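You operate a simulated robot arm through the tools that you are given. There is no shell and no other tool.

Carry out the task below with a simulated robot arm. There is one attempt and no reset: what you move stays moved.

## Task
Probe the three pots by the sliders and set the driest one's slider to LOW.
Fine: leave the other sliders; stand the probe back in its holder.

It is judged by the outcome, as a careful person would: the job done as asked, and still so three seconds after it is handed in. It fails if anything else is knocked over, pushed out of place, dropped, spilled or broken.

## Robot
A 7-joint arm with a two-finger gripper, fixed in place. Base frame: the origin is on the floor under the middle of its stand, x ahead of it, y to its left, z up; the work surface is at about z = 0.874. Units: m, rad, N and s.
With the tool pointing down near the work surface it reaches from about 0.34 to 0.72 m from the base axis. Its first joint turns from -1.152 to 1.152 rad. Payload 2.45 kg.
The tool frame sits at the grasp point between the pads (the TCP): z along the fingers, y along the line on which they close. The tips reach 0.026 m beyond it. The gripper opens to 0.096 m; its body begins 0.069 m behind the TCP.
Orientation is that of the tool frame in the base frame, as a unit quaternion [x, y, z, w]. With the fingers straight down and closing along the base's y, the tool's x points along the base's -x, its y along +y and its z along -z.

## Interface
- The arm moves only by the tool jog_arm. Its argument "rows" is a list of rows, each a list of 7 numbers: the finger opening in mm, from 0 to 96, then the shift along the tool's x, y, z in units of 250 mm (1.0 is 250 mm), then the turn, a rotation vector about the tool's x, y, z in units of 120 degrees (1.0 is 120 degrees). In form: [[grip, x, y, z, wx, wy, wz], ...]. A call has 1 to 20 rows; each row is the pose to reach, as a shift and turn from the pose commanded when the call began, along the tool's axes at that moment. A call with a number of a shift or a turn outside -1 to 1 is refused whole. Rows are played at 5 a second. More than 0.05 m and 0.15 rad between two rows, or a gripper value outside its range, and nothing of the call is played. A pose out of reach is approached as far as the arm can. The call stops where the force on the tool passes 40 N (or 10 N more than at its start, if that is more) or the arm is blocked; 0.2 s more then pass. The fingers move at their own pace (about 0.05 m/s each) and stop on an object; they squeeze with about 30 N. The grip force told is the motor's: it shows also when the fingers shut on nothing. Time passes only in rows, and 0.2 s behind the last, so rows that repeat a pose let the fingers close. The reply holds the time, the measured pose of the TCP, the force on the tool along the base axes, the opening and the grip force, in the units named above and with some noise, with the torque about the TCP (base axes, N m) and any sound that the robot's microphone picked up.
- Cameras (640 x 400 px; columns grow to the right, rows downward): "scene" is fixed at [0.1607, -0.3863, 1.4363]; the picture's right is [0.81, -0.58, 0.00], its down [-0.28, -0.39, -0.88] and it looks along [0.51, 0.72, -0.47] (base axes); focal length 332 px, centre (320, 200). "wrist" rides on the gripper at [0.082, 0.003, -0.098] in the tool frame; the picture's right is [-0.04, 1.00, 0.00], its down [-0.73, -0.03, -0.68] and it looks along [-0.68, -0.03, 0.73] (tool axes); focal length 256 px, centre (320, 200). There is no depth. A picture from a camera that has moved, and an enlarged one, comes with that camera's place and axes in the base frame and with its lens.
- camera(camera): a new picture of that camera. The clock stands still meanwhile.
- close_up(camera, box): a new picture of the part [left, top, right, bottom] of that camera's present view, enlarged. The clock stands still meanwhile.
- finish_job(): hands the job in; it is judged then, once.

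Nothing tells you positions but the pictures and the camera data. Unless the task says otherwise, let go and move clear before handing in.

The tools are called after ">>>" as name(argument=value, ...) on one line, values as JSON. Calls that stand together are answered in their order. jog_arm: Moves the arm, as the interface text tells. Its arguments: {"type":"object","properties":{"rows":{"type":"array","items":{"type":"array","items":{"type":"number"}}}},"required":["rows"]} The other tools are called the same way: camera (camera) takes a picture; close_up (camera, box) takes an enlarged picture of a part of a camera's view; finish_job () hands the job in.

At the start:

```text
t: 0.0
ee_pos: [0.4562, 0.0501, 1.285]
tool_rot: [0.0, 1.0, 0.0, 0.001]
contact_force: [-0.6, -0.2, 0.8]
wrist_torque: [-0.04, 0.03, -0.01]
grip_width: 0.0962
grip_force: 0.0
```

scene: 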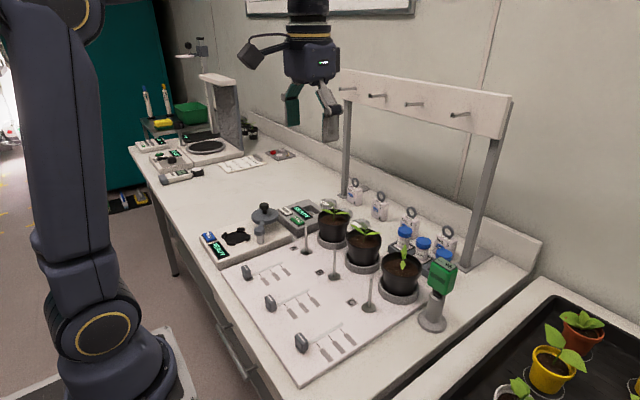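
wrist: 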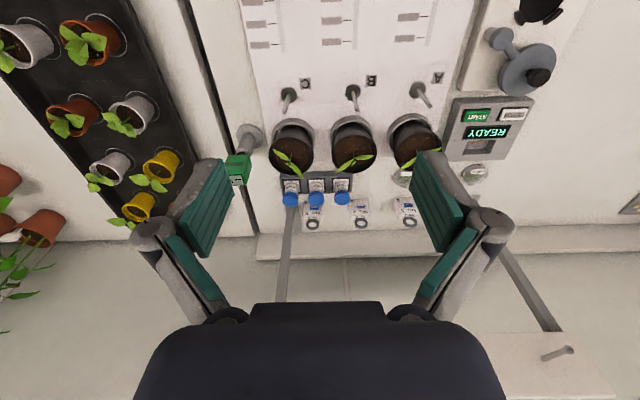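

I see a panel with three sliders, three pots behind it, and a green probe standing in a holder to the right of the pots. I'll look closer before moving.

>>> close_up(camera="scene", box=[220, 180, 480, 390])

>>> close_up(camera="wrist", box=[220, 0, 480, 240])

>>> close_up(camera="scene", box=[380, 230, 480, 340])

>>> close_up(camera="scene", box=[220, 240, 400, 390])

```text
1.90 times, centred on (350, 285) of scene
camera zoom: at [0.1607, -0.3863, 1.4363], right [0.81, -0.58, 0.0], down [-0.28, -0.39, -0.88], along [0.51, 0.72, -0.47], focal length 632 px, centre (263, 38)
```

zoom: 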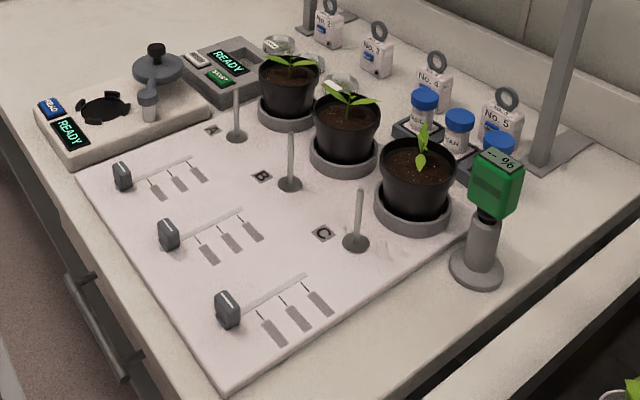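

```text
1.67 times, centred on (350, 120) of wrist
camera zoom: at [0.3745, 0.0543, 1.3819], right [0.04, 1.0, 0.0], down [0.73, -0.03, 0.68], along [0.68, -0.03, -0.73], focal length 427 px, centre (270, 333)
```

zoom: 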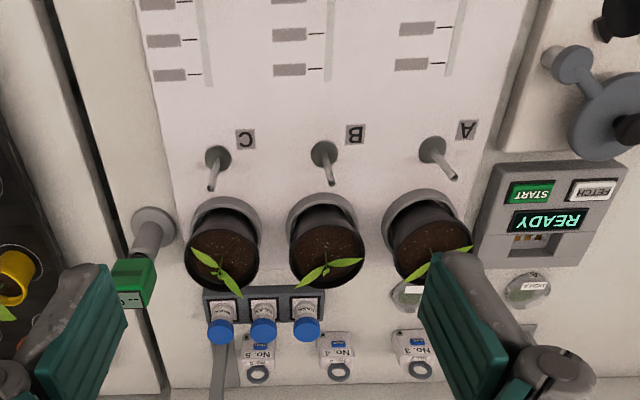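

```text
3.64 times, centred on (430, 285) of scene
camera zoom: at [0.1607, -0.3863, 1.4363], right [0.81, -0.58, 0.0], down [-0.28, -0.39, -0.88], along [0.51, 0.72, -0.47], focal length 1206 px, centre (-80, -109)
```

zoom: 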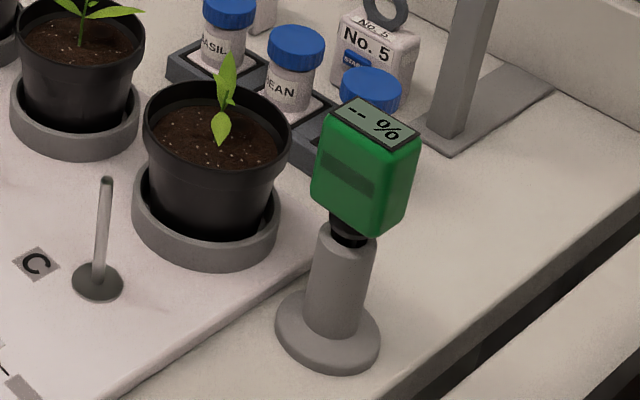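

```text
2.67 times, centred on (310, 315) of scene
camera zoom: at [0.1607, -0.3863, 1.4363], right [0.81, -0.58, 0.0], down [-0.28, -0.39, -0.88], along [0.51, 0.72, -0.47], focal length 885 px, centre (347, -107)
```

zoom: 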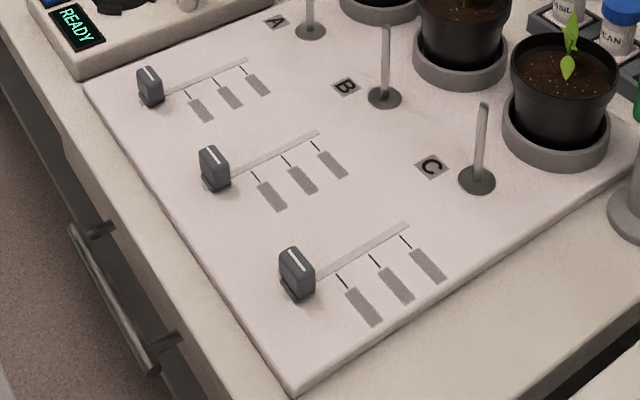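

The probe stands in its holder at about (0.645, -0.115), and each slider has three labelled stops. I'll zoom in on the labels and the pots next.

>>> close_up(camera="scene", box=[290, 315, 370, 370])

>>> close_up(camera="scene", box=[260, 280, 330, 325])

>>> close_up(camera="scene", box=[235, 255, 305, 300])

>>> close_up(camera="wrist", box=[235, 0, 335, 62])

>>> close_up(camera="wrist", box=[345, 0, 445, 62])

>>> close_up(camera="scene", box=[310, 200, 430, 310])

```text
7.27 times, centred on (330, 342) of scene
camera zoom: at [0.1607, -0.3863, 1.4363], right [0.81, -0.58, 0.0], down [-0.28, -0.39, -0.88], along [0.51, 0.72, -0.47], focal length 2413 px, centre (247, -836)
```

zoom: 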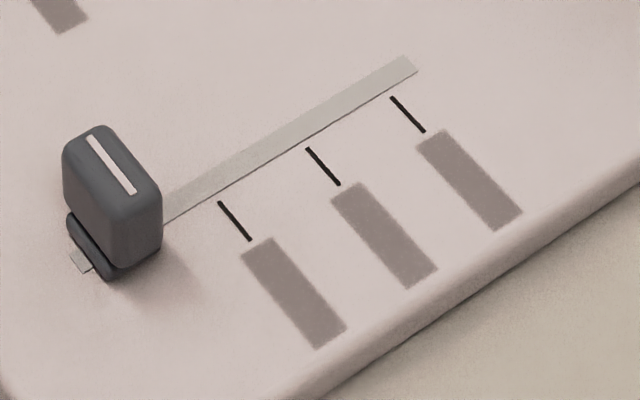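

```text
8.89 times, centred on (295, 302) of scene
camera zoom: at [0.1607, -0.3863, 1.4363], right [0.81, -0.58, 0.0], down [-0.28, -0.39, -0.88], along [0.51, 0.72, -0.47], focal length 2949 px, centre (542, -711)
```

zoom: 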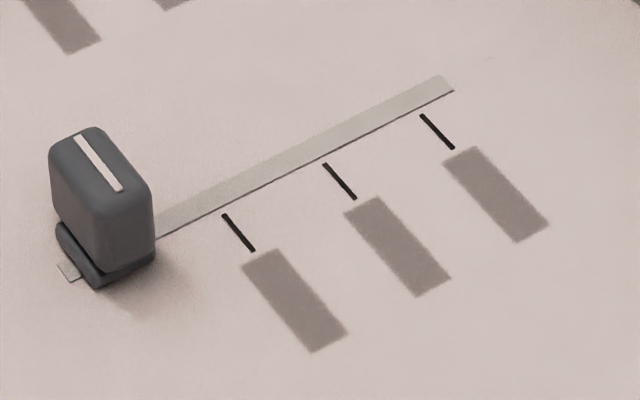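

```text
8.89 times, centred on (270, 278) of scene
camera zoom: at [0.1607, -0.3863, 1.4363], right [0.81, -0.58, 0.0], down [-0.28, -0.39, -0.88], along [0.51, 0.72, -0.47], focal length 2949 px, centre (764, -489)
```

zoom: 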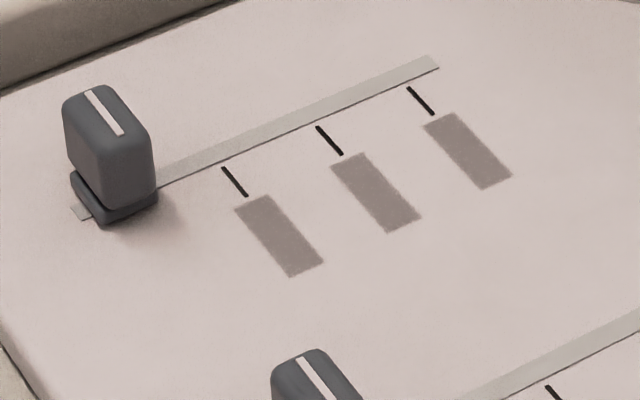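

```text
6.40 times, centred on (285, 31) of wrist
camera zoom: at [0.3745, 0.0543, 1.3819], right [0.04, 1.0, 0.0], down [0.73, -0.03, 0.68], along [0.68, -0.03, -0.73], focal length 1638 px, centre (544, 1282)
```

zoom: 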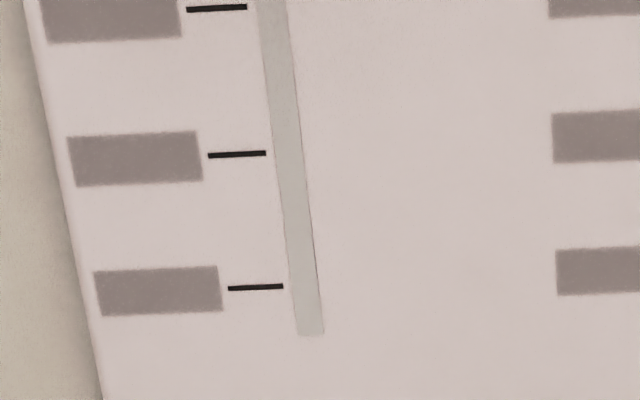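

```text
6.40 times, centred on (395, 31) of wrist
camera zoom: at [0.3745, 0.0543, 1.3819], right [0.04, 1.0, 0.0], down [0.73, -0.03, 0.68], along [0.68, -0.03, -0.73], focal length 1638 px, centre (-160, 1282)
```

zoom: 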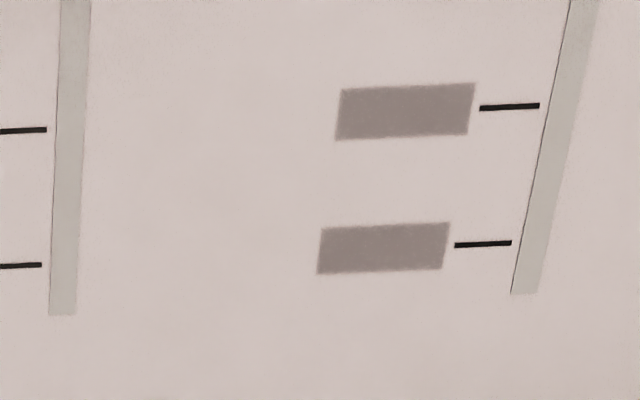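

```text
3.64 times, centred on (370, 255) of scene
camera zoom: at [0.1607, -0.3863, 1.4363], right [0.81, -0.58, 0.0], down [-0.28, -0.39, -0.88], along [0.51, 0.72, -0.47], focal length 1206 px, centre (138, 0)
```

zoom: 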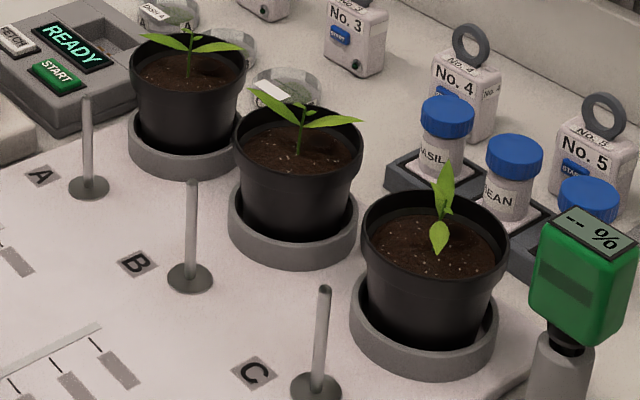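

The slider labels are blurred from this far, so I'll bring the wrist camera down near them to find which stop is LOW. That spot is well clear of the pots and the probe.

>>> jog_arm(rows=[[96, 0.05, -0.01, 0.15, 0, 0, 0], [96, 0.1, -0.02, 0.3, 0, 0, 0], [96, 0.15, -0.04, 0.45, 0, 0, 0], [96, 0.2, -0.05, 0.6, 0, 0, 0], [96, 0.25, -0.06, 0.75, 0, 0, 0], [96, 0.3, -0.08, 0.9, 0, 0, 0], [96, 0.305, -0.08, 0.98, 0, 0, 0]])

>>> camera(camera="wrist")

```text
t: 1.6
ee_pos: [0.378, 0.0303, 1.0402]
tool_rot: [0.001, 1.0, 0.0, 0.001]
contact_force: [0.4, 0.4, 1.2]
wrist_torque: [-0.01, -0.01, 0.02]
grip_width: 0.0957
grip_force: 0.1
```

```text
taken
camera wrist: at [0.2966, 0.0338, 1.1379], right [0.04, 1.0, 0.0], down [0.73, -0.03, 0.68], along [0.68, -0.03, -0.73], focal length 256 px, centre (320, 200)
```

wrist: 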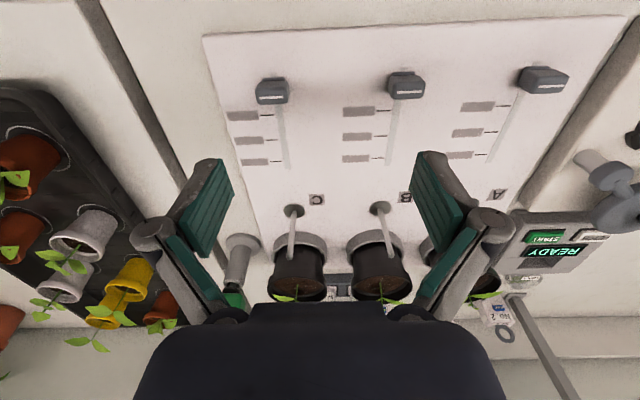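

>>> close_up(camera="wrist", box=[220, 95, 300, 175])

>>> close_up(camera="wrist", box=[330, 95, 410, 175])

>>> close_up(camera="wrist", box=[440, 95, 520, 175])

```text
5.00 times, centred on (260, 135) of wrist
camera zoom: at [0.2966, 0.0338, 1.1379], right [0.04, 1.0, 0.0], down [0.73, -0.03, 0.68], along [0.68, -0.03, -0.73], focal length 1280 px, centre (620, 525)
```

zoom: 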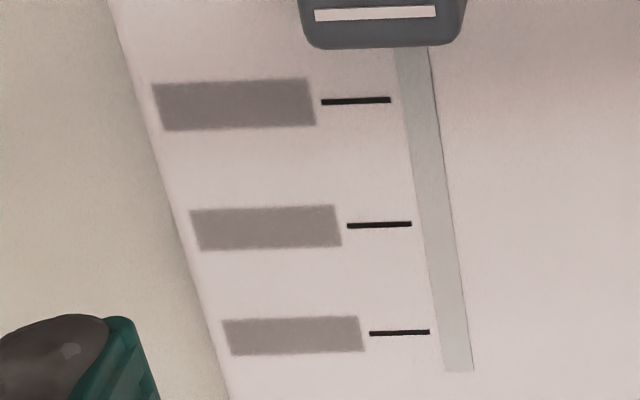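

```text
5.00 times, centred on (370, 135) of wrist
camera zoom: at [0.2966, 0.0338, 1.1379], right [0.04, 1.0, 0.0], down [0.73, -0.03, 0.68], along [0.68, -0.03, -0.73], focal length 1280 px, centre (70, 525)
```

zoom: 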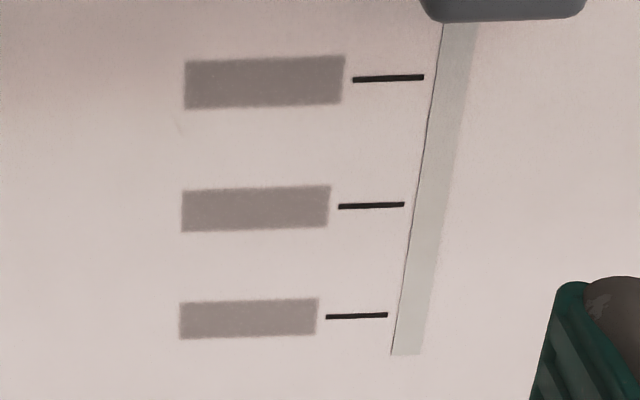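

```text
5.00 times, centred on (480, 135) of wrist
camera zoom: at [0.2966, 0.0338, 1.1379], right [0.04, 1.0, 0.0], down [0.73, -0.03, 0.68], along [0.68, -0.03, -0.73], focal length 1280 px, centre (-480, 525)
```

zoom: 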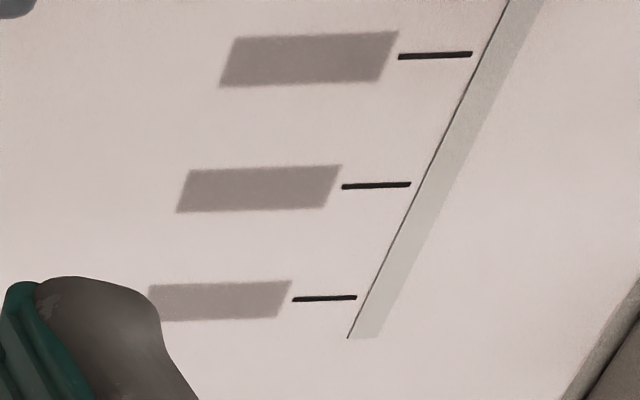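

The labels still aren't legible. I'll lower the open gripper over slider C's labels, with the fingertips staying above the panel and clear of the knob.

>>> jog_arm(rows=[[96, -0.08, -0.11, 0.05, 0, 0, 0], [96, -0.16, -0.22, 0.1, 0, 0, 0], [96, -0.24, -0.321, 0.15, 0, 0, 0], [96, -0.248, -0.321, 0.3, 0, 0, 0], [96, -0.248, -0.321, 0.42, 0, 0, 0]])

>>> camera(camera="wrist")

>>> close_up(camera="wrist", box=[260, 60, 380, 180])

```text
t: 2.8
ee_pos: [0.4418, -0.0478, 0.9363]
tool_rot: [0.0, 1.0, 0.0, 0.0]
contact_force: [-0.2, 0.0, -0.1]
wrist_torque: [0.03, 0.03, 0.03]
grip_width: 0.0962
grip_force: 0.1
```

```text
taken
camera wrist: at [0.3607, -0.0446, 1.0328], right [0.04, 1.0, 0.0], down [0.73, -0.03, 0.68], along [0.68, -0.03, -0.73], focal length 256 px, centre (320, 200)
```

wrist: 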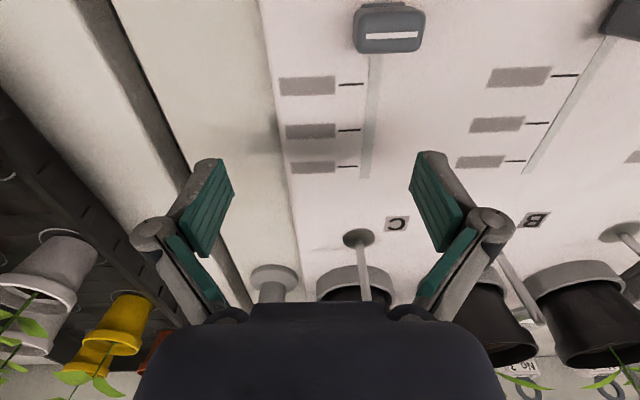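

```text
3.33 times, centred on (320, 120) of wrist
camera zoom: at [0.3607, -0.0446, 1.0328], right [0.04, 1.0, 0.0], down [0.73, -0.03, 0.68], along [0.68, -0.03, -0.73], focal length 853 px, centre (320, 467)
```

zoom: 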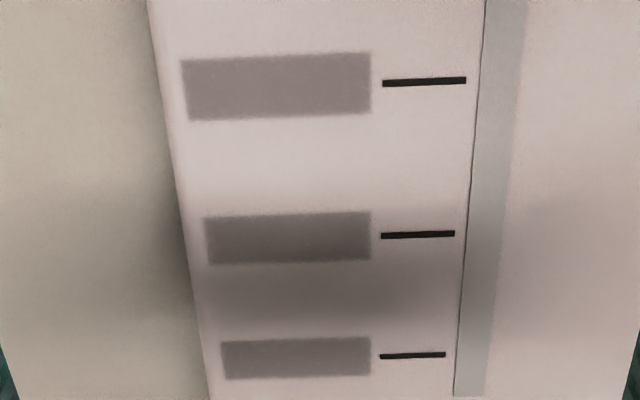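

The labels are still smeared at about 0.18 m. I'll zoom in hard on one to see whether it's a plate, a cover or print.

>>> close_up(camera="wrist", box=[275, 70, 345, 100])

>>> close_up(camera="wrist", box=[280, 115, 345, 180])

>>> close_up(camera="wrist", box=[340, 0, 440, 70])

>>> camera(camera="scene")

```text
9.14 times, centred on (310, 85) of wrist
camera zoom: at [0.3607, -0.0446, 1.0328], right [0.04, 1.0, 0.0], down [0.73, -0.03, 0.68], along [0.68, -0.03, -0.73], focal length 2340 px, centre (411, 1251)
```

zoom: 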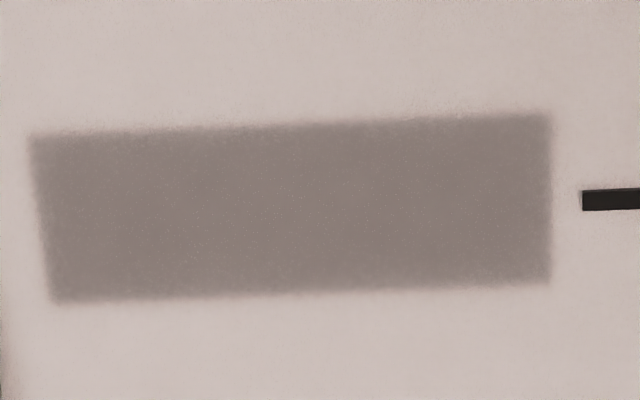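

```text
6.15 times, centred on (312, 148) of wrist
camera zoom: at [0.3607, -0.0446, 1.0328], right [0.04, 1.0, 0.0], down [0.73, -0.03, 0.68], along [0.68, -0.03, -0.73], focal length 1575 px, centre (366, 523)
```

zoom: 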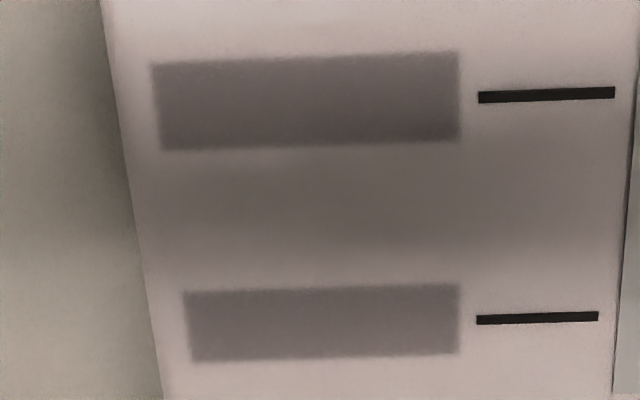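

```text
5.71 times, centred on (390, 35) of wrist
camera zoom: at [0.3607, -0.0446, 1.0328], right [0.04, 1.0, 0.0], down [0.73, -0.03, 0.68], along [0.68, -0.03, -0.73], focal length 1463 px, centre (-80, 1143)
```

zoom: 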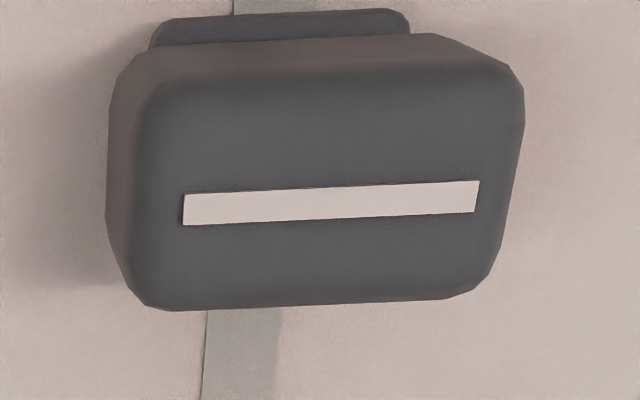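

```text
taken
```

scene: 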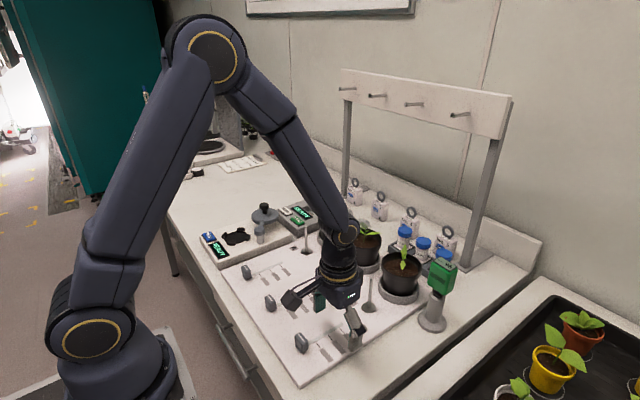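

The labels look like fine print that only resolves very close. I'll move forward so the label sits almost under the camera at about 0.14 m, with the tips still about 1.5 cm above the panel.

>>> jog_arm(rows=[[96, -0.1, 0, 0.0, 0, 0, 0], [96, -0.185, 0, 0.03, 0, 0, 0], [96, -0.185, 0, 0.06, 0, 0, 0]])

>>> camera(camera="wrist")

>>> close_up(camera="wrist", box=[250, 0, 400, 100])

```text
t: 3.6
ee_pos: [0.4888, -0.0487, 0.9202]
tool_rot: [-0.001, 1.0, 0.0, 0.0]
contact_force: [-0.2, -0.7, 1.6]
wrist_torque: [0.01, -0.01, -0.01]
grip_width: 0.0961
grip_force: 0.1
```

```text
taken
camera wrist: at [0.4072, -0.0451, 1.0177], right [0.04, 1.0, 0.0], down [0.73, -0.03, 0.68], along [0.68, -0.03, -0.73], focal length 256 px, centre (320, 200)
```

wrist: 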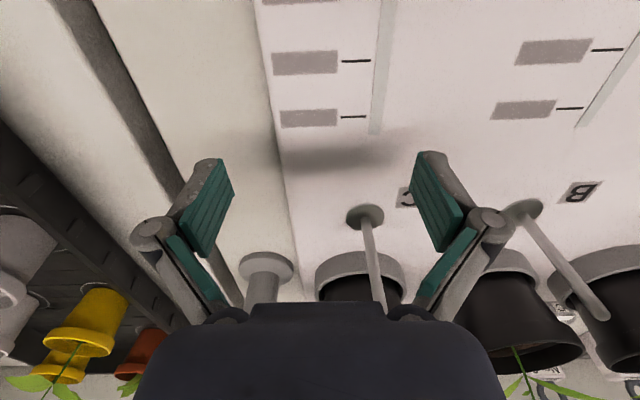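

```text
4.00 times, centred on (325, 50) of wrist
camera zoom: at [0.4072, -0.0451, 1.0177], right [0.04, 1.0, 0.0], down [0.73, -0.03, 0.68], along [0.68, -0.03, -0.73], focal length 1024 px, centre (300, 800)
```

zoom: 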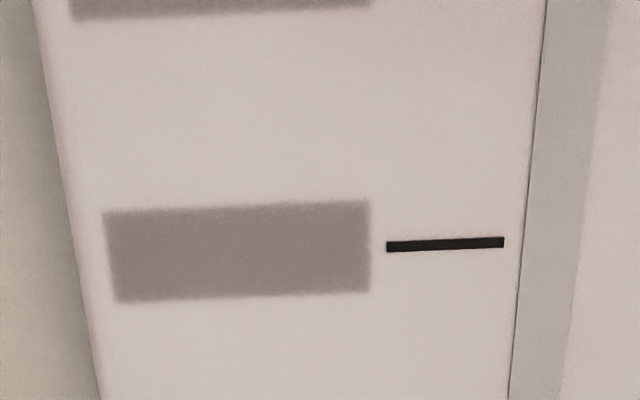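

It's still not legible at about 0.15 m. I'll tilt the gripper 25° with the fingers forward, which drops the camera to about 0.1 m from the labels while the tips stay above the panel.

>>> jog_arm(rows=[[96, -0.01, 0, 0.0, 0, -0.055, 0], [96, -0.03, 0, 0.0, 0, -0.11, 0], [96, -0.045, 0, 0.0, 0, -0.165, 0], [96, -0.057, 0, 0.0, 0, -0.208, 0], [96, -0.057, 0, 0.0, 0, -0.208, 0]])

>>> camera(camera="wrist")

>>> close_up(camera="wrist", box=[240, 0, 400, 100])

```text
t: 4.8
ee_pos: [0.5028, -0.0487, 0.9213]
tool_rot: [0.0, 0.976, 0.0, 0.218]
contact_force: [-0.5, -0.1, -0.3]
wrist_torque: [-0.01, 0.0, 0.02]
grip_width: 0.0961
grip_force: 0.0
```

```text
taken
camera wrist: at [0.3864, -0.0454, 0.9736], right [0.04, 1.0, 0.02], down [0.38, -0.03, 0.93], along [0.93, -0.03, -0.38], focal length 256 px, centre (320, 200)
```

wrist: 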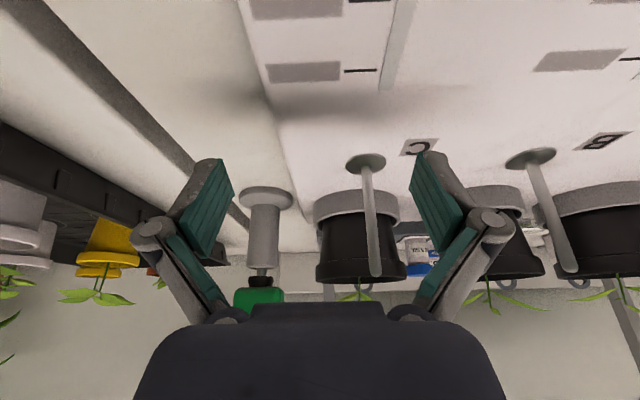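

```text
4.00 times, centred on (320, 50) of wrist
camera zoom: at [0.3864, -0.0454, 0.9736], right [0.04, 1.0, 0.02], down [0.38, -0.03, 0.93], along [0.93, -0.03, -0.38], focal length 1024 px, centre (320, 800)
```

zoom: 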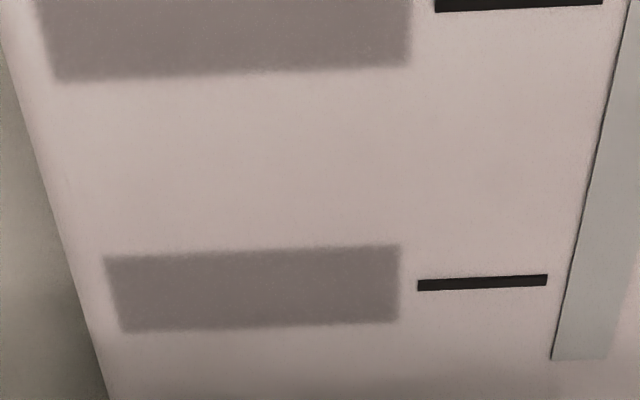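

The bars stay grey even at about 0.11 m, so the text may only show in certain views, or a legend may be posted elsewhere. I'll scan the rest of the scene for printed guidance.

>>> close_up(camera="scene", box=[240, 0, 420, 30])

>>> close_up(camera="scene", box=[190, 190, 330, 280])

>>> close_up(camera="scene", box=[130, 30, 300, 190])

>>> close_up(camera="scene", box=[200, 250, 330, 350])

>>> close_up(camera="scene", box=[340, 180, 480, 270])

>>> close_up(camera="scene", box=[440, 270, 640, 400])

```text
3.56 times, centred on (330, 15) of scene
camera zoom: at [0.1607, -0.3863, 1.4363], right [0.81, -0.58, 0.0], down [-0.28, -0.39, -0.88], along [0.51, 0.72, -0.47], focal length 1180 px, centre (284, 858)
```

zoom: 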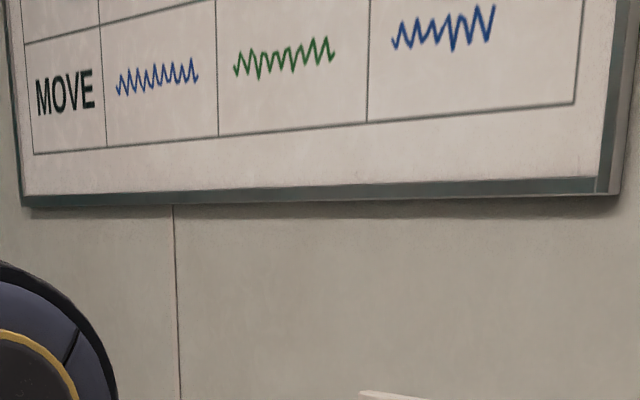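

```text
4.44 times, centred on (260, 235) of scene
camera zoom: at [0.1607, -0.3863, 1.4363], right [0.81, -0.58, 0.0], down [-0.28, -0.39, -0.88], along [0.51, 0.72, -0.47], focal length 1474 px, centre (587, 44)
```

zoom: 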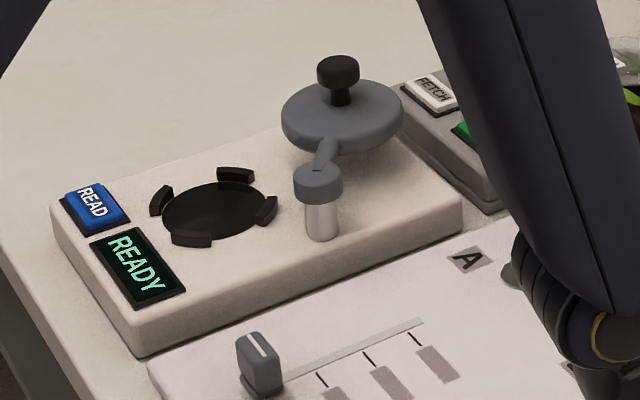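

```text
2.50 times, centred on (215, 110) of scene
camera zoom: at [0.1607, -0.3863, 1.4363], right [0.81, -0.58, 0.0], down [-0.28, -0.39, -0.88], along [0.51, 0.72, -0.47], focal length 829 px, centre (582, 425)
```

zoom: 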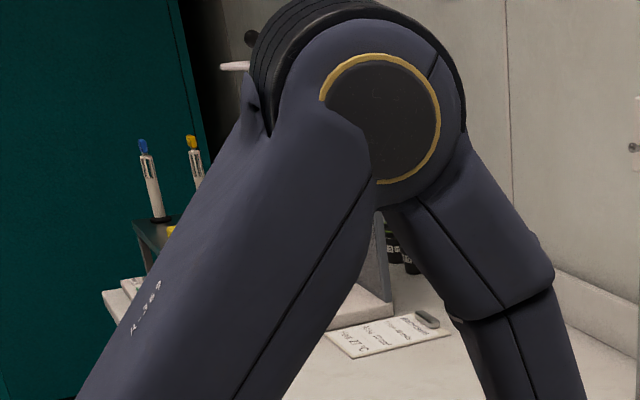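

```text
4.00 times, centred on (265, 300) of scene
camera zoom: at [0.1607, -0.3863, 1.4363], right [0.81, -0.58, 0.0], down [-0.28, -0.39, -0.88], along [0.51, 0.72, -0.47], focal length 1327 px, centre (540, -200)
```

zoom: 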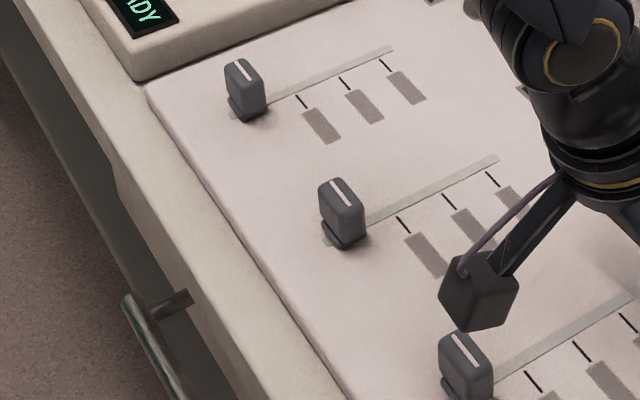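

```text
4.44 times, centred on (410, 225) of scene
camera zoom: at [0.1607, -0.3863, 1.4363], right [0.81, -0.58, 0.0], down [-0.28, -0.39, -0.88], along [0.51, 0.72, -0.47], focal length 1474 px, centre (-80, 89)
```

zoom: 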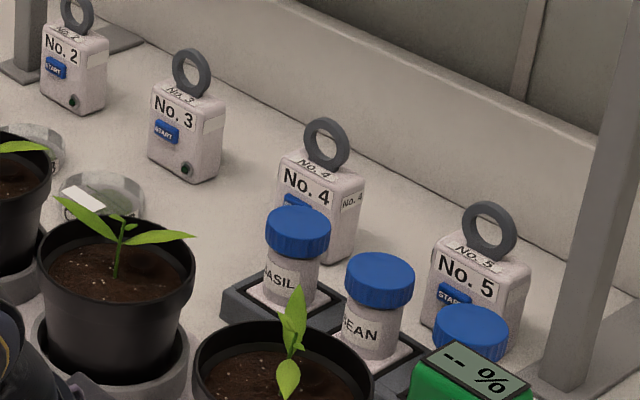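

```text
3.08 times, centred on (540, 335) of scene
camera zoom: at [0.1607, -0.3863, 1.4363], right [0.81, -0.58, 0.0], down [-0.28, -0.39, -0.88], along [0.51, 0.72, -0.47], focal length 1021 px, centre (-357, -215)
```

zoom: 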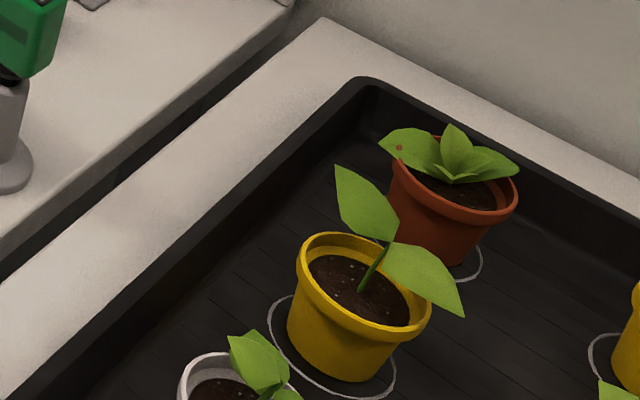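

The bars stay blank, and the whiteboard and a note card at the back left are the only other texts. I'll raise the arm straight up and read those before deciding.

>>> jog_arm(rows=[[96, -0.07, 0, -0.15, 0, 0, 0], [96, -0.14, 0, -0.3, 0, 0, 0], [96, -0.21, 0, -0.45, 0, 0, 0], [96, -0.28, 0, -0.6, 0, 0, 0], [96, -0.35, 0, -0.75, 0, 0, 0], [96, -0.42, 0, -0.9, 0, 0, 0]])

>>> camera(camera="scene")

>>> camera(camera="wrist")

>>> close_up(camera="scene", box=[210, 140, 300, 185])

```text
t: 6.2
ee_pos: [0.5012, -0.0496, 1.1681]
tool_rot: [0.0, 0.976, 0.0, 0.216]
contact_force: [0.4, 0.1, 0.6]
wrist_torque: [0.02, 0.02, 0.01]
grip_width: 0.0959
grip_force: 0.1
```

```text
taken
```

scene: 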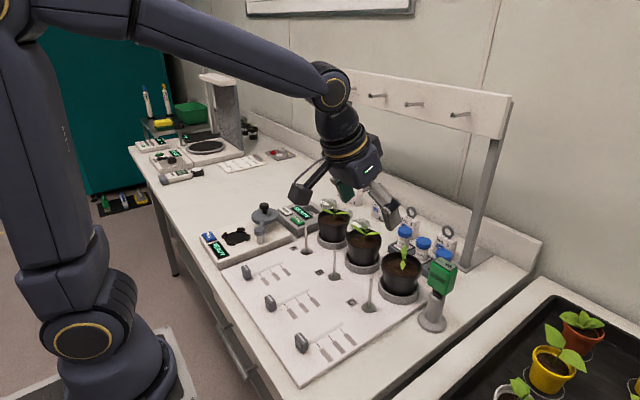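

```text
taken
camera wrist: at [0.3854, -0.0462, 1.2214], right [0.04, 1.0, 0.02], down [0.38, -0.03, 0.92], along [0.92, -0.03, -0.38], focal length 256 px, centre (320, 200)
```

wrist: 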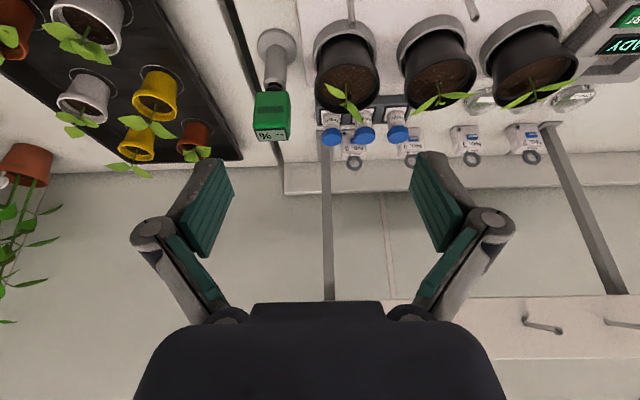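

```text
7.11 times, centred on (255, 162) of scene
camera zoom: at [0.1607, -0.3863, 1.4363], right [0.81, -0.58, 0.0], down [-0.28, -0.39, -0.88], along [0.51, 0.72, -0.47], focal length 2359 px, centre (782, 467)
```

zoom: 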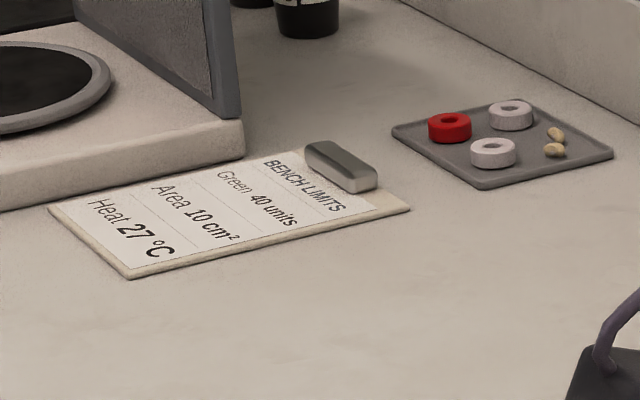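

The note card lists only bench limits and the whiteboard is scribbles, so the answer has to come from the labels. I'll level the tool and yaw it toward 180°, so the camera can view the labels upright and from straight above.

>>> jog_arm(rows=[[96, 0, 0, 0, 0, 0.07, 0], [96, 0, 0, 0, 0, 0.14, 0], [96, 0, 0, 0, 0, 0.208, 0]])

>>> jog_arm(rows=[[96, 0, 0, 0, 0, 0, 0.07], [96, 0, 0, 0, 0, 0, 0.14], [96, 0, 0, 0, 0, 0, 0.21], [96, 0, 0, 0, 0, 0, 0.28], [96, 0, 0, 0, 0, 0, 0.35], [96, 0, 0, 0, 0, 0, 0.42], [96, 0, 0, 0, 0, 0, 0.49], [96, 0, 0, 0, 0, 0, 0.56], [96, 0, 0, 0, 0, 0, 0.63], [96, 0, 0, 0, 0, 0, 0.7], [96, 0, 0, 0, 0, 0, 0.75]])

>>> camera(camera="wrist")

```text
t: 7.0
ee_pos: [0.5027, -0.0499, 1.1684]
tool_rot: [0.0, 1.0, 0.0, -0.001]
contact_force: [-0.7, 0.4, 1.0]
wrist_torque: [-0.02, 0.0, -0.02]
grip_width: 0.0959
grip_force: 0.0
```

```text
t: 9.4
ee_pos: [0.502, -0.0511, 1.1681]
tool_rot: [0.708, 0.707, 0.0, 0.001]
contact_force: [0.0, -0.9, 0.2]
wrist_torque: [0.01, 0.0, 0.04]
grip_width: 0.096
grip_force: 0.0
```

```text
taken
camera wrist: at [0.5055, 0.0322, 1.2651], right [1.0, -0.04, 0.0], down [-0.03, -0.73, 0.68], along [-0.03, -0.68, -0.73], focal length 256 px, centre (320, 200)
```

wrist: 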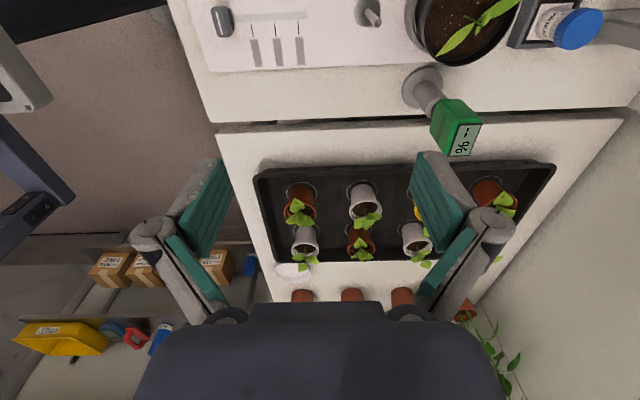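

The yaw works and the camera now looks toward -y. I'll continue to the full 180°.

>>> jog_arm(rows=[[96, 0, 0, 0, 0, 0, 0.07], [96, 0, 0, 0, 0, 0, 0.14], [96, 0, 0, 0, 0, 0, 0.21], [96, 0, 0, 0, 0, 0, 0.28], [96, 0, 0, 0, 0, 0, 0.35], [96, 0, 0, 0, 0, 0, 0.42], [96, 0, 0, 0, 0, 0, 0.49], [96, 0, 0, 0, 0, 0, 0.56], [96, 0, 0, 0, 0, 0, 0.63], [96, 0, 0, 0, 0, 0, 0.7], [96, 0, 0, 0, 0, 0, 0.75]])

>>> camera(camera="wrist")

```text
t: 11.8
ee_pos: [0.5032, -0.0503, 1.1689]
tool_rot: [1.0, -0.002, 0.0, 0.0]
contact_force: [0.4, 1.0, -0.2]
wrist_torque: [0.0, -0.01, -0.02]
grip_width: 0.0959
grip_force: 0.1
```

```text
taken
camera wrist: at [0.5844, -0.0522, 1.2655], right [-0.04, -1.0, 0.0], down [-0.73, 0.03, 0.68], along [-0.68, 0.03, -0.73], focal length 256 px, centre (320, 200)
```

wrist: 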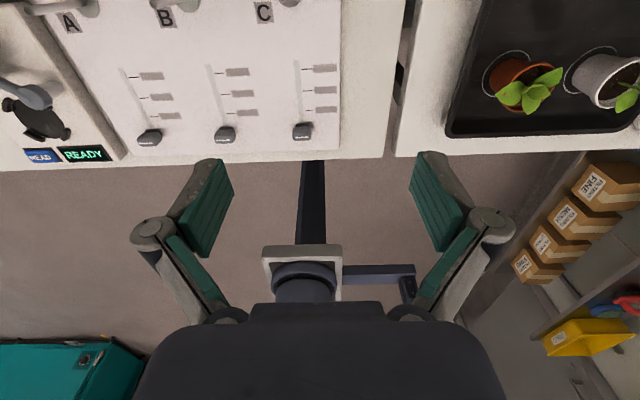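

The camera now looks back toward the base, with the labels upright. I'll lower to about z = 0.95 over slider C, with the tips above knob height, to view the labels nearly straight down.

>>> jog_arm(rows=[[96, -0.07, 0, 0.15, 0, 0, 0], [96, -0.14, 0, 0.3, 0, 0, 0], [96, -0.21, 0, 0.45, 0, 0, 0], [96, -0.28, 0, 0.6, 0, 0, 0], [96, -0.35, 0, 0.75, 0, 0, 0], [96, -0.413, 0, 0.87, 0, 0, 0]])

>>> camera(camera="wrist")

>>> close_up(camera="wrist", box=[250, 0, 410, 110])

```text
t: 13.2
ee_pos: [0.3998, -0.0509, 0.9514]
tool_rot: [1.0, 0.001, 0.0, 0.0]
contact_force: [0.8, -0.5, -0.4]
wrist_torque: [-0.03, 0.0, 0.03]
grip_width: 0.096
grip_force: 0.1
```

```text
taken
camera wrist: at [0.4815, -0.0539, 1.0476], right [-0.04, -1.0, 0.0], down [-0.73, 0.03, 0.68], along [-0.68, 0.03, -0.73], focal length 256 px, centre (320, 200)
```

wrist: 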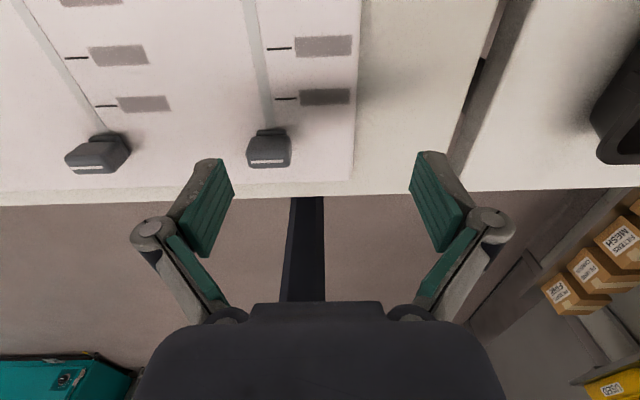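

```text
3.64 times, centred on (330, 55) of wrist
camera zoom: at [0.4815, -0.0539, 1.0476], right [-0.04, -1.0, 0.0], down [-0.73, 0.03, 0.68], along [-0.68, 0.03, -0.73], focal length 931 px, centre (284, 727)
```

zoom: 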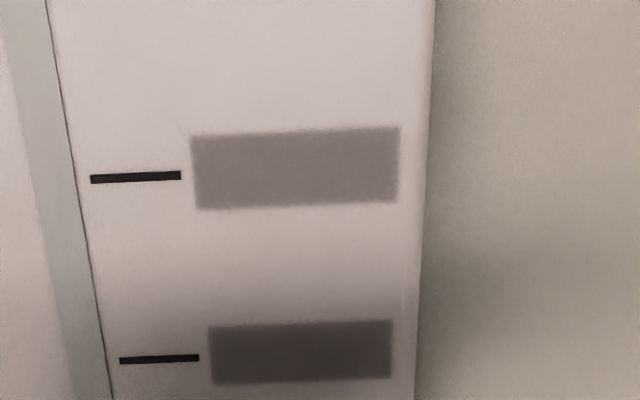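

The labels are grey even in a near-frontal, upright view, so they are probably worn blank. I'll look for other clues: the stalks, the panel edges, the knobs, and the other sliders' labels.

>>> close_up(camera="wrist", box=[0, 0, 200, 125])

>>> close_up(camera="scene", box=[350, 265, 390, 320])

>>> close_up(camera="scene", box=[290, 210, 350, 280])

>>> close_up(camera="wrist", box=[540, 180, 640, 290])

>>> camera(camera="scene")

```text
3.20 times, centred on (100, 62) of wrist
camera zoom: at [0.4815, -0.0539, 1.0476], right [-0.04, -1.0, 0.0], down [-0.73, 0.03, 0.68], along [-0.68, 0.03, -0.73], focal length 819 px, centre (1024, 640)
```

zoom: 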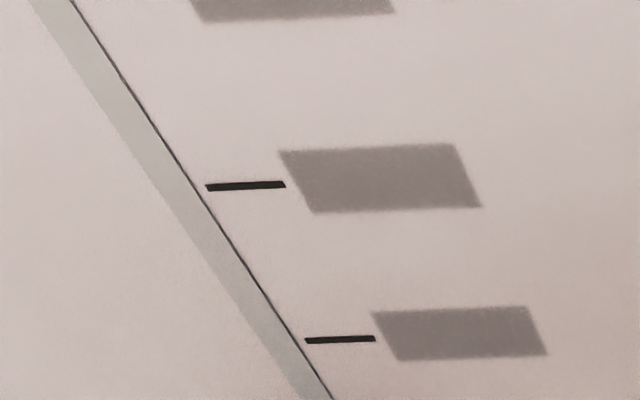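

```text
7.27 times, centred on (370, 292) of scene
camera zoom: at [0.1607, -0.3863, 1.4363], right [0.81, -0.58, 0.0], down [-0.28, -0.39, -0.88], along [0.51, 0.72, -0.47], focal length 2413 px, centre (-44, -473)
```

zoom: 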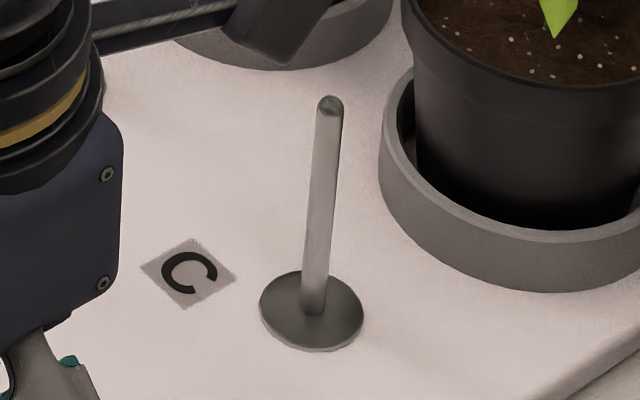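

```text
5.71 times, centred on (320, 245) of scene
camera zoom: at [0.1607, -0.3863, 1.4363], right [0.81, -0.58, 0.0], down [-0.28, -0.39, -0.88], along [0.51, 0.72, -0.47], focal length 1896 px, centre (320, -57)
```

zoom: 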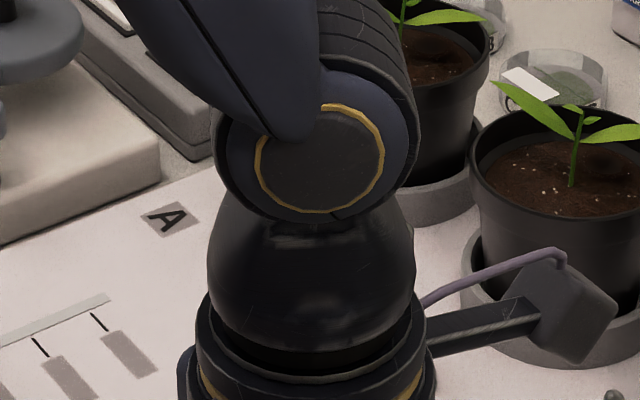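

```text
3.64 times, centred on (590, 235) of wrist
camera zoom: at [0.4815, -0.0539, 1.0476], right [-0.04, -1.0, 0.0], down [-0.73, 0.03, 0.68], along [-0.68, 0.03, -0.73], focal length 931 px, centre (-662, 73)
```

zoom: 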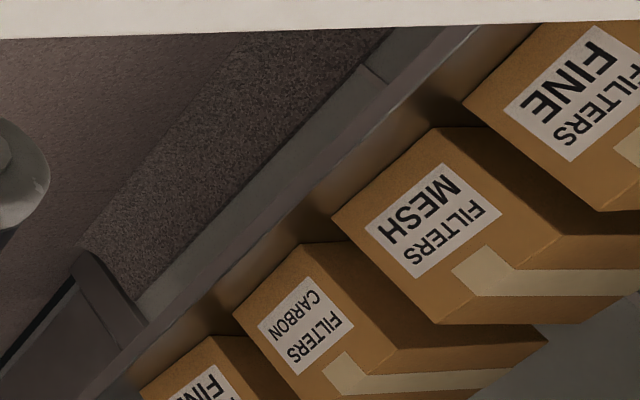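

```text
taken
```

scene: 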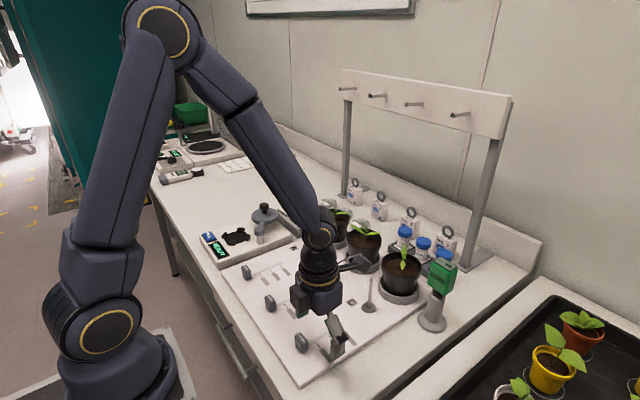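

The letter plates use the same grey backing but carry text, while the bars show none, so I'll come back to them. Next I'll raise the arm, yaw back to the default, and inspect the probe and pots.

>>> jog_arm(rows=[[96, 0, 0, -0.19, 0, 0, 0], [96, 0, 0, -0.38, 0, 0, -0.07], [96, 0.05, 0, -0.55, 0, 0, -0.14], [96, 0.1, 0, -0.7, 0, 0, -0.21], [96, 0.15, 0, -0.8, 0, 0, -0.28], [96, 0.2, 0, -0.8, 0, 0, -0.35], [96, 0.2, 0, -0.8, 0, 0, -0.42], [96, 0.2, 0, -0.8, 0, 0, -0.49], [96, 0.2, 0, -0.8, 0, 0, -0.56], [96, 0.2, 0, -0.8, 0, 0, -0.63], [96, 0.2, 0, -0.8, 0, 0, -0.7], [96, 0.2, 0, -0.8, 0, 0, -0.77], [96, 0.2, 0, -0.8, 0, 0, -0.84], [96, 0.2, 0, -0.8, 0, 0, -0.91], [96, 0.2, 0, -0.8, 0, 0, -0.98]])

>>> jog_arm(rows=[[96, 0, 0, 0, 0, 0, -0.07], [96, 0, 0, 0, 0, 0, -0.14], [96, 0, 0, 0, 0, 0, -0.21], [96, 0, 0, 0, 0, 0, -0.28], [96, 0, 0, 0, 0, 0, -0.35], [96, 0, 0, 0, 0, 0, -0.42], [96, 0, 0, 0, 0, 0, -0.49], [96, 0, 0, 0, 0, 0, -0.52]])

>>> camera(camera="wrist")

```text
t: 16.4
ee_pos: [0.4482, -0.0502, 1.1507]
tool_rot: [0.517, 0.856, -0.001, 0.0]
contact_force: [0.3, 0.3, -0.1]
wrist_torque: [0.0, 0.01, 0.01]
grip_width: 0.0961
grip_force: 0.1
```

```text
t: 18.2
ee_pos: [0.449, -0.05, 1.1506]
tool_rot: [0.0, 1.0, 0.0, 0.0]
contact_force: [0.2, 0.5, -0.4]
wrist_torque: [0.0, -0.02, -0.01]
grip_width: 0.0961
grip_force: 0.1
```

```text
taken
camera wrist: at [0.368, -0.0457, 1.2473], right [0.04, 1.0, 0.0], down [0.73, -0.03, 0.68], along [0.68, -0.03, -0.73], focal length 256 px, centre (320, 200)
```

wrist: 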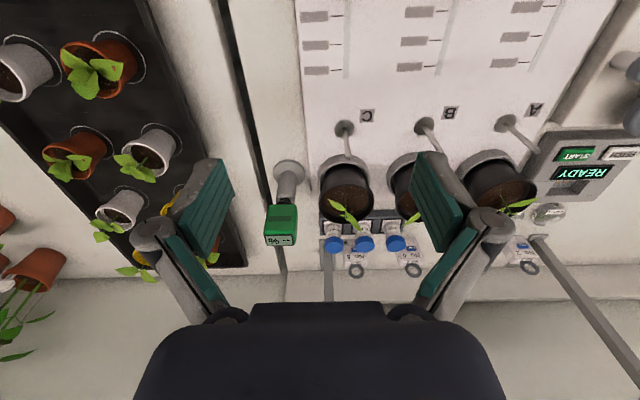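

The probe head is tall, with its top near z = 1.03, at about (0.645, -0.113). I'll zoom in on the head and on each pot's plant.

>>> close_up(camera="wrist", box=[240, 150, 330, 260])

>>> close_up(camera="wrist", box=[300, 140, 440, 250])

>>> close_up(camera="scene", box=[300, 180, 480, 340])

```text
3.64 times, centred on (285, 205) of wrist
camera zoom: at [0.368, -0.0457, 1.2473], right [0.04, 1.0, 0.0], down [0.73, -0.03, 0.68], along [0.68, -0.03, -0.73], focal length 931 px, centre (447, 182)
```

zoom: 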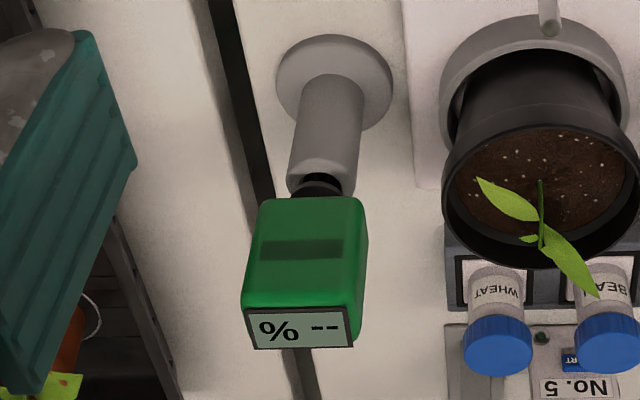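

```text
3.64 times, centred on (370, 195) of wrist
camera zoom: at [0.368, -0.0457, 1.2473], right [0.04, 1.0, 0.0], down [0.73, -0.03, 0.68], along [0.68, -0.03, -0.73], focal length 931 px, centre (138, 218)
```

zoom: 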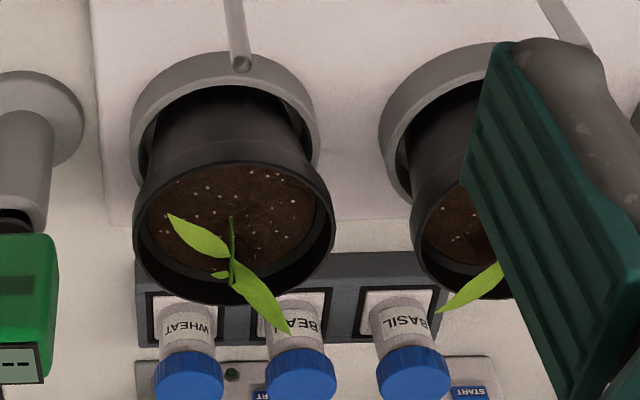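

```text
2.50 times, centred on (390, 260) of scene
camera zoom: at [0.1607, -0.3863, 1.4363], right [0.81, -0.58, 0.0], down [-0.28, -0.39, -0.88], along [0.51, 0.72, -0.47], focal length 829 px, centre (145, 50)
```

zoom: 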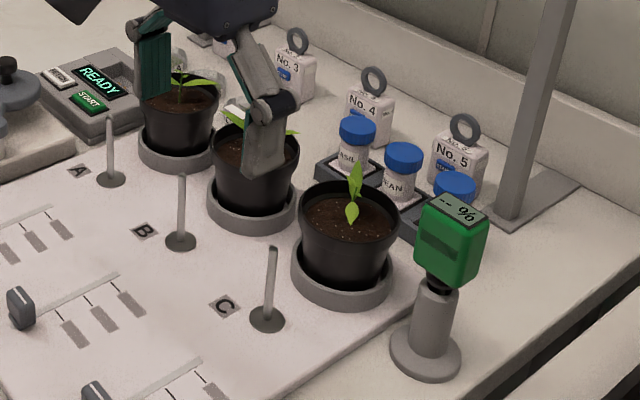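

The head is about 0.04 m wide along y and 0.027 m thick along x, standing upright. I'll move above it with the fingers partly closed and check the alignment.

>>> jog_arm(rows=[[70, -0.15, -0.05, 0.0, 0, 0, 0], [70, -0.3, -0.1, 0.0, 0, 0, 0], [70, -0.45, -0.16, 0.0, 0, 0, 0], [70, -0.6, -0.21, 0.0, 0, 0, 0], [70, -0.72, -0.26, 0.0, 0, 0, 0], [70, -0.764, -0.26, 0.1, 0, 0, 0], [70, -0.764, -0.26, 0.18, 0, 0, 0]])

>>> camera(camera="wrist")

>>> camera(camera="scene")

```text
t: 19.8
ee_pos: [0.6422, -0.1136, 1.1057]
tool_rot: [0.001, 1.0, 0.001, 0.0]
contact_force: [-0.5, 0.3, -0.7]
wrist_torque: [0.0, -0.02, 0.02]
grip_width: 0.0699
grip_force: 0.0
```

```text
taken
camera wrist: at [0.5603, -0.1103, 1.2023], right [0.04, 1.0, 0.0], down [0.73, -0.03, 0.68], along [0.68, -0.03, -0.73], focal length 256 px, centre (320, 200)
```

wrist: 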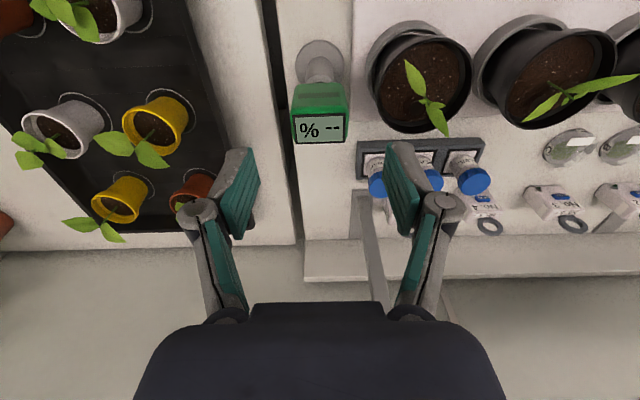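

```text
taken
```

scene: 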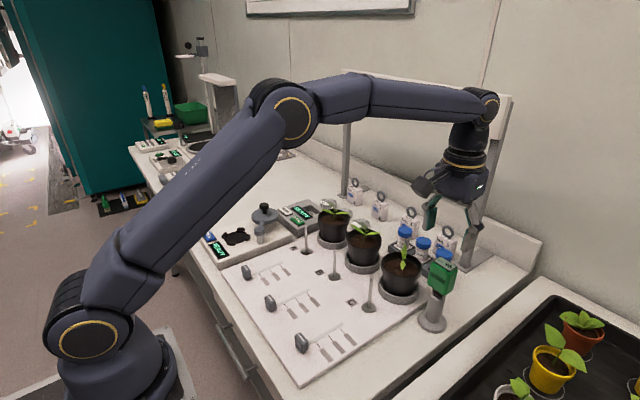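

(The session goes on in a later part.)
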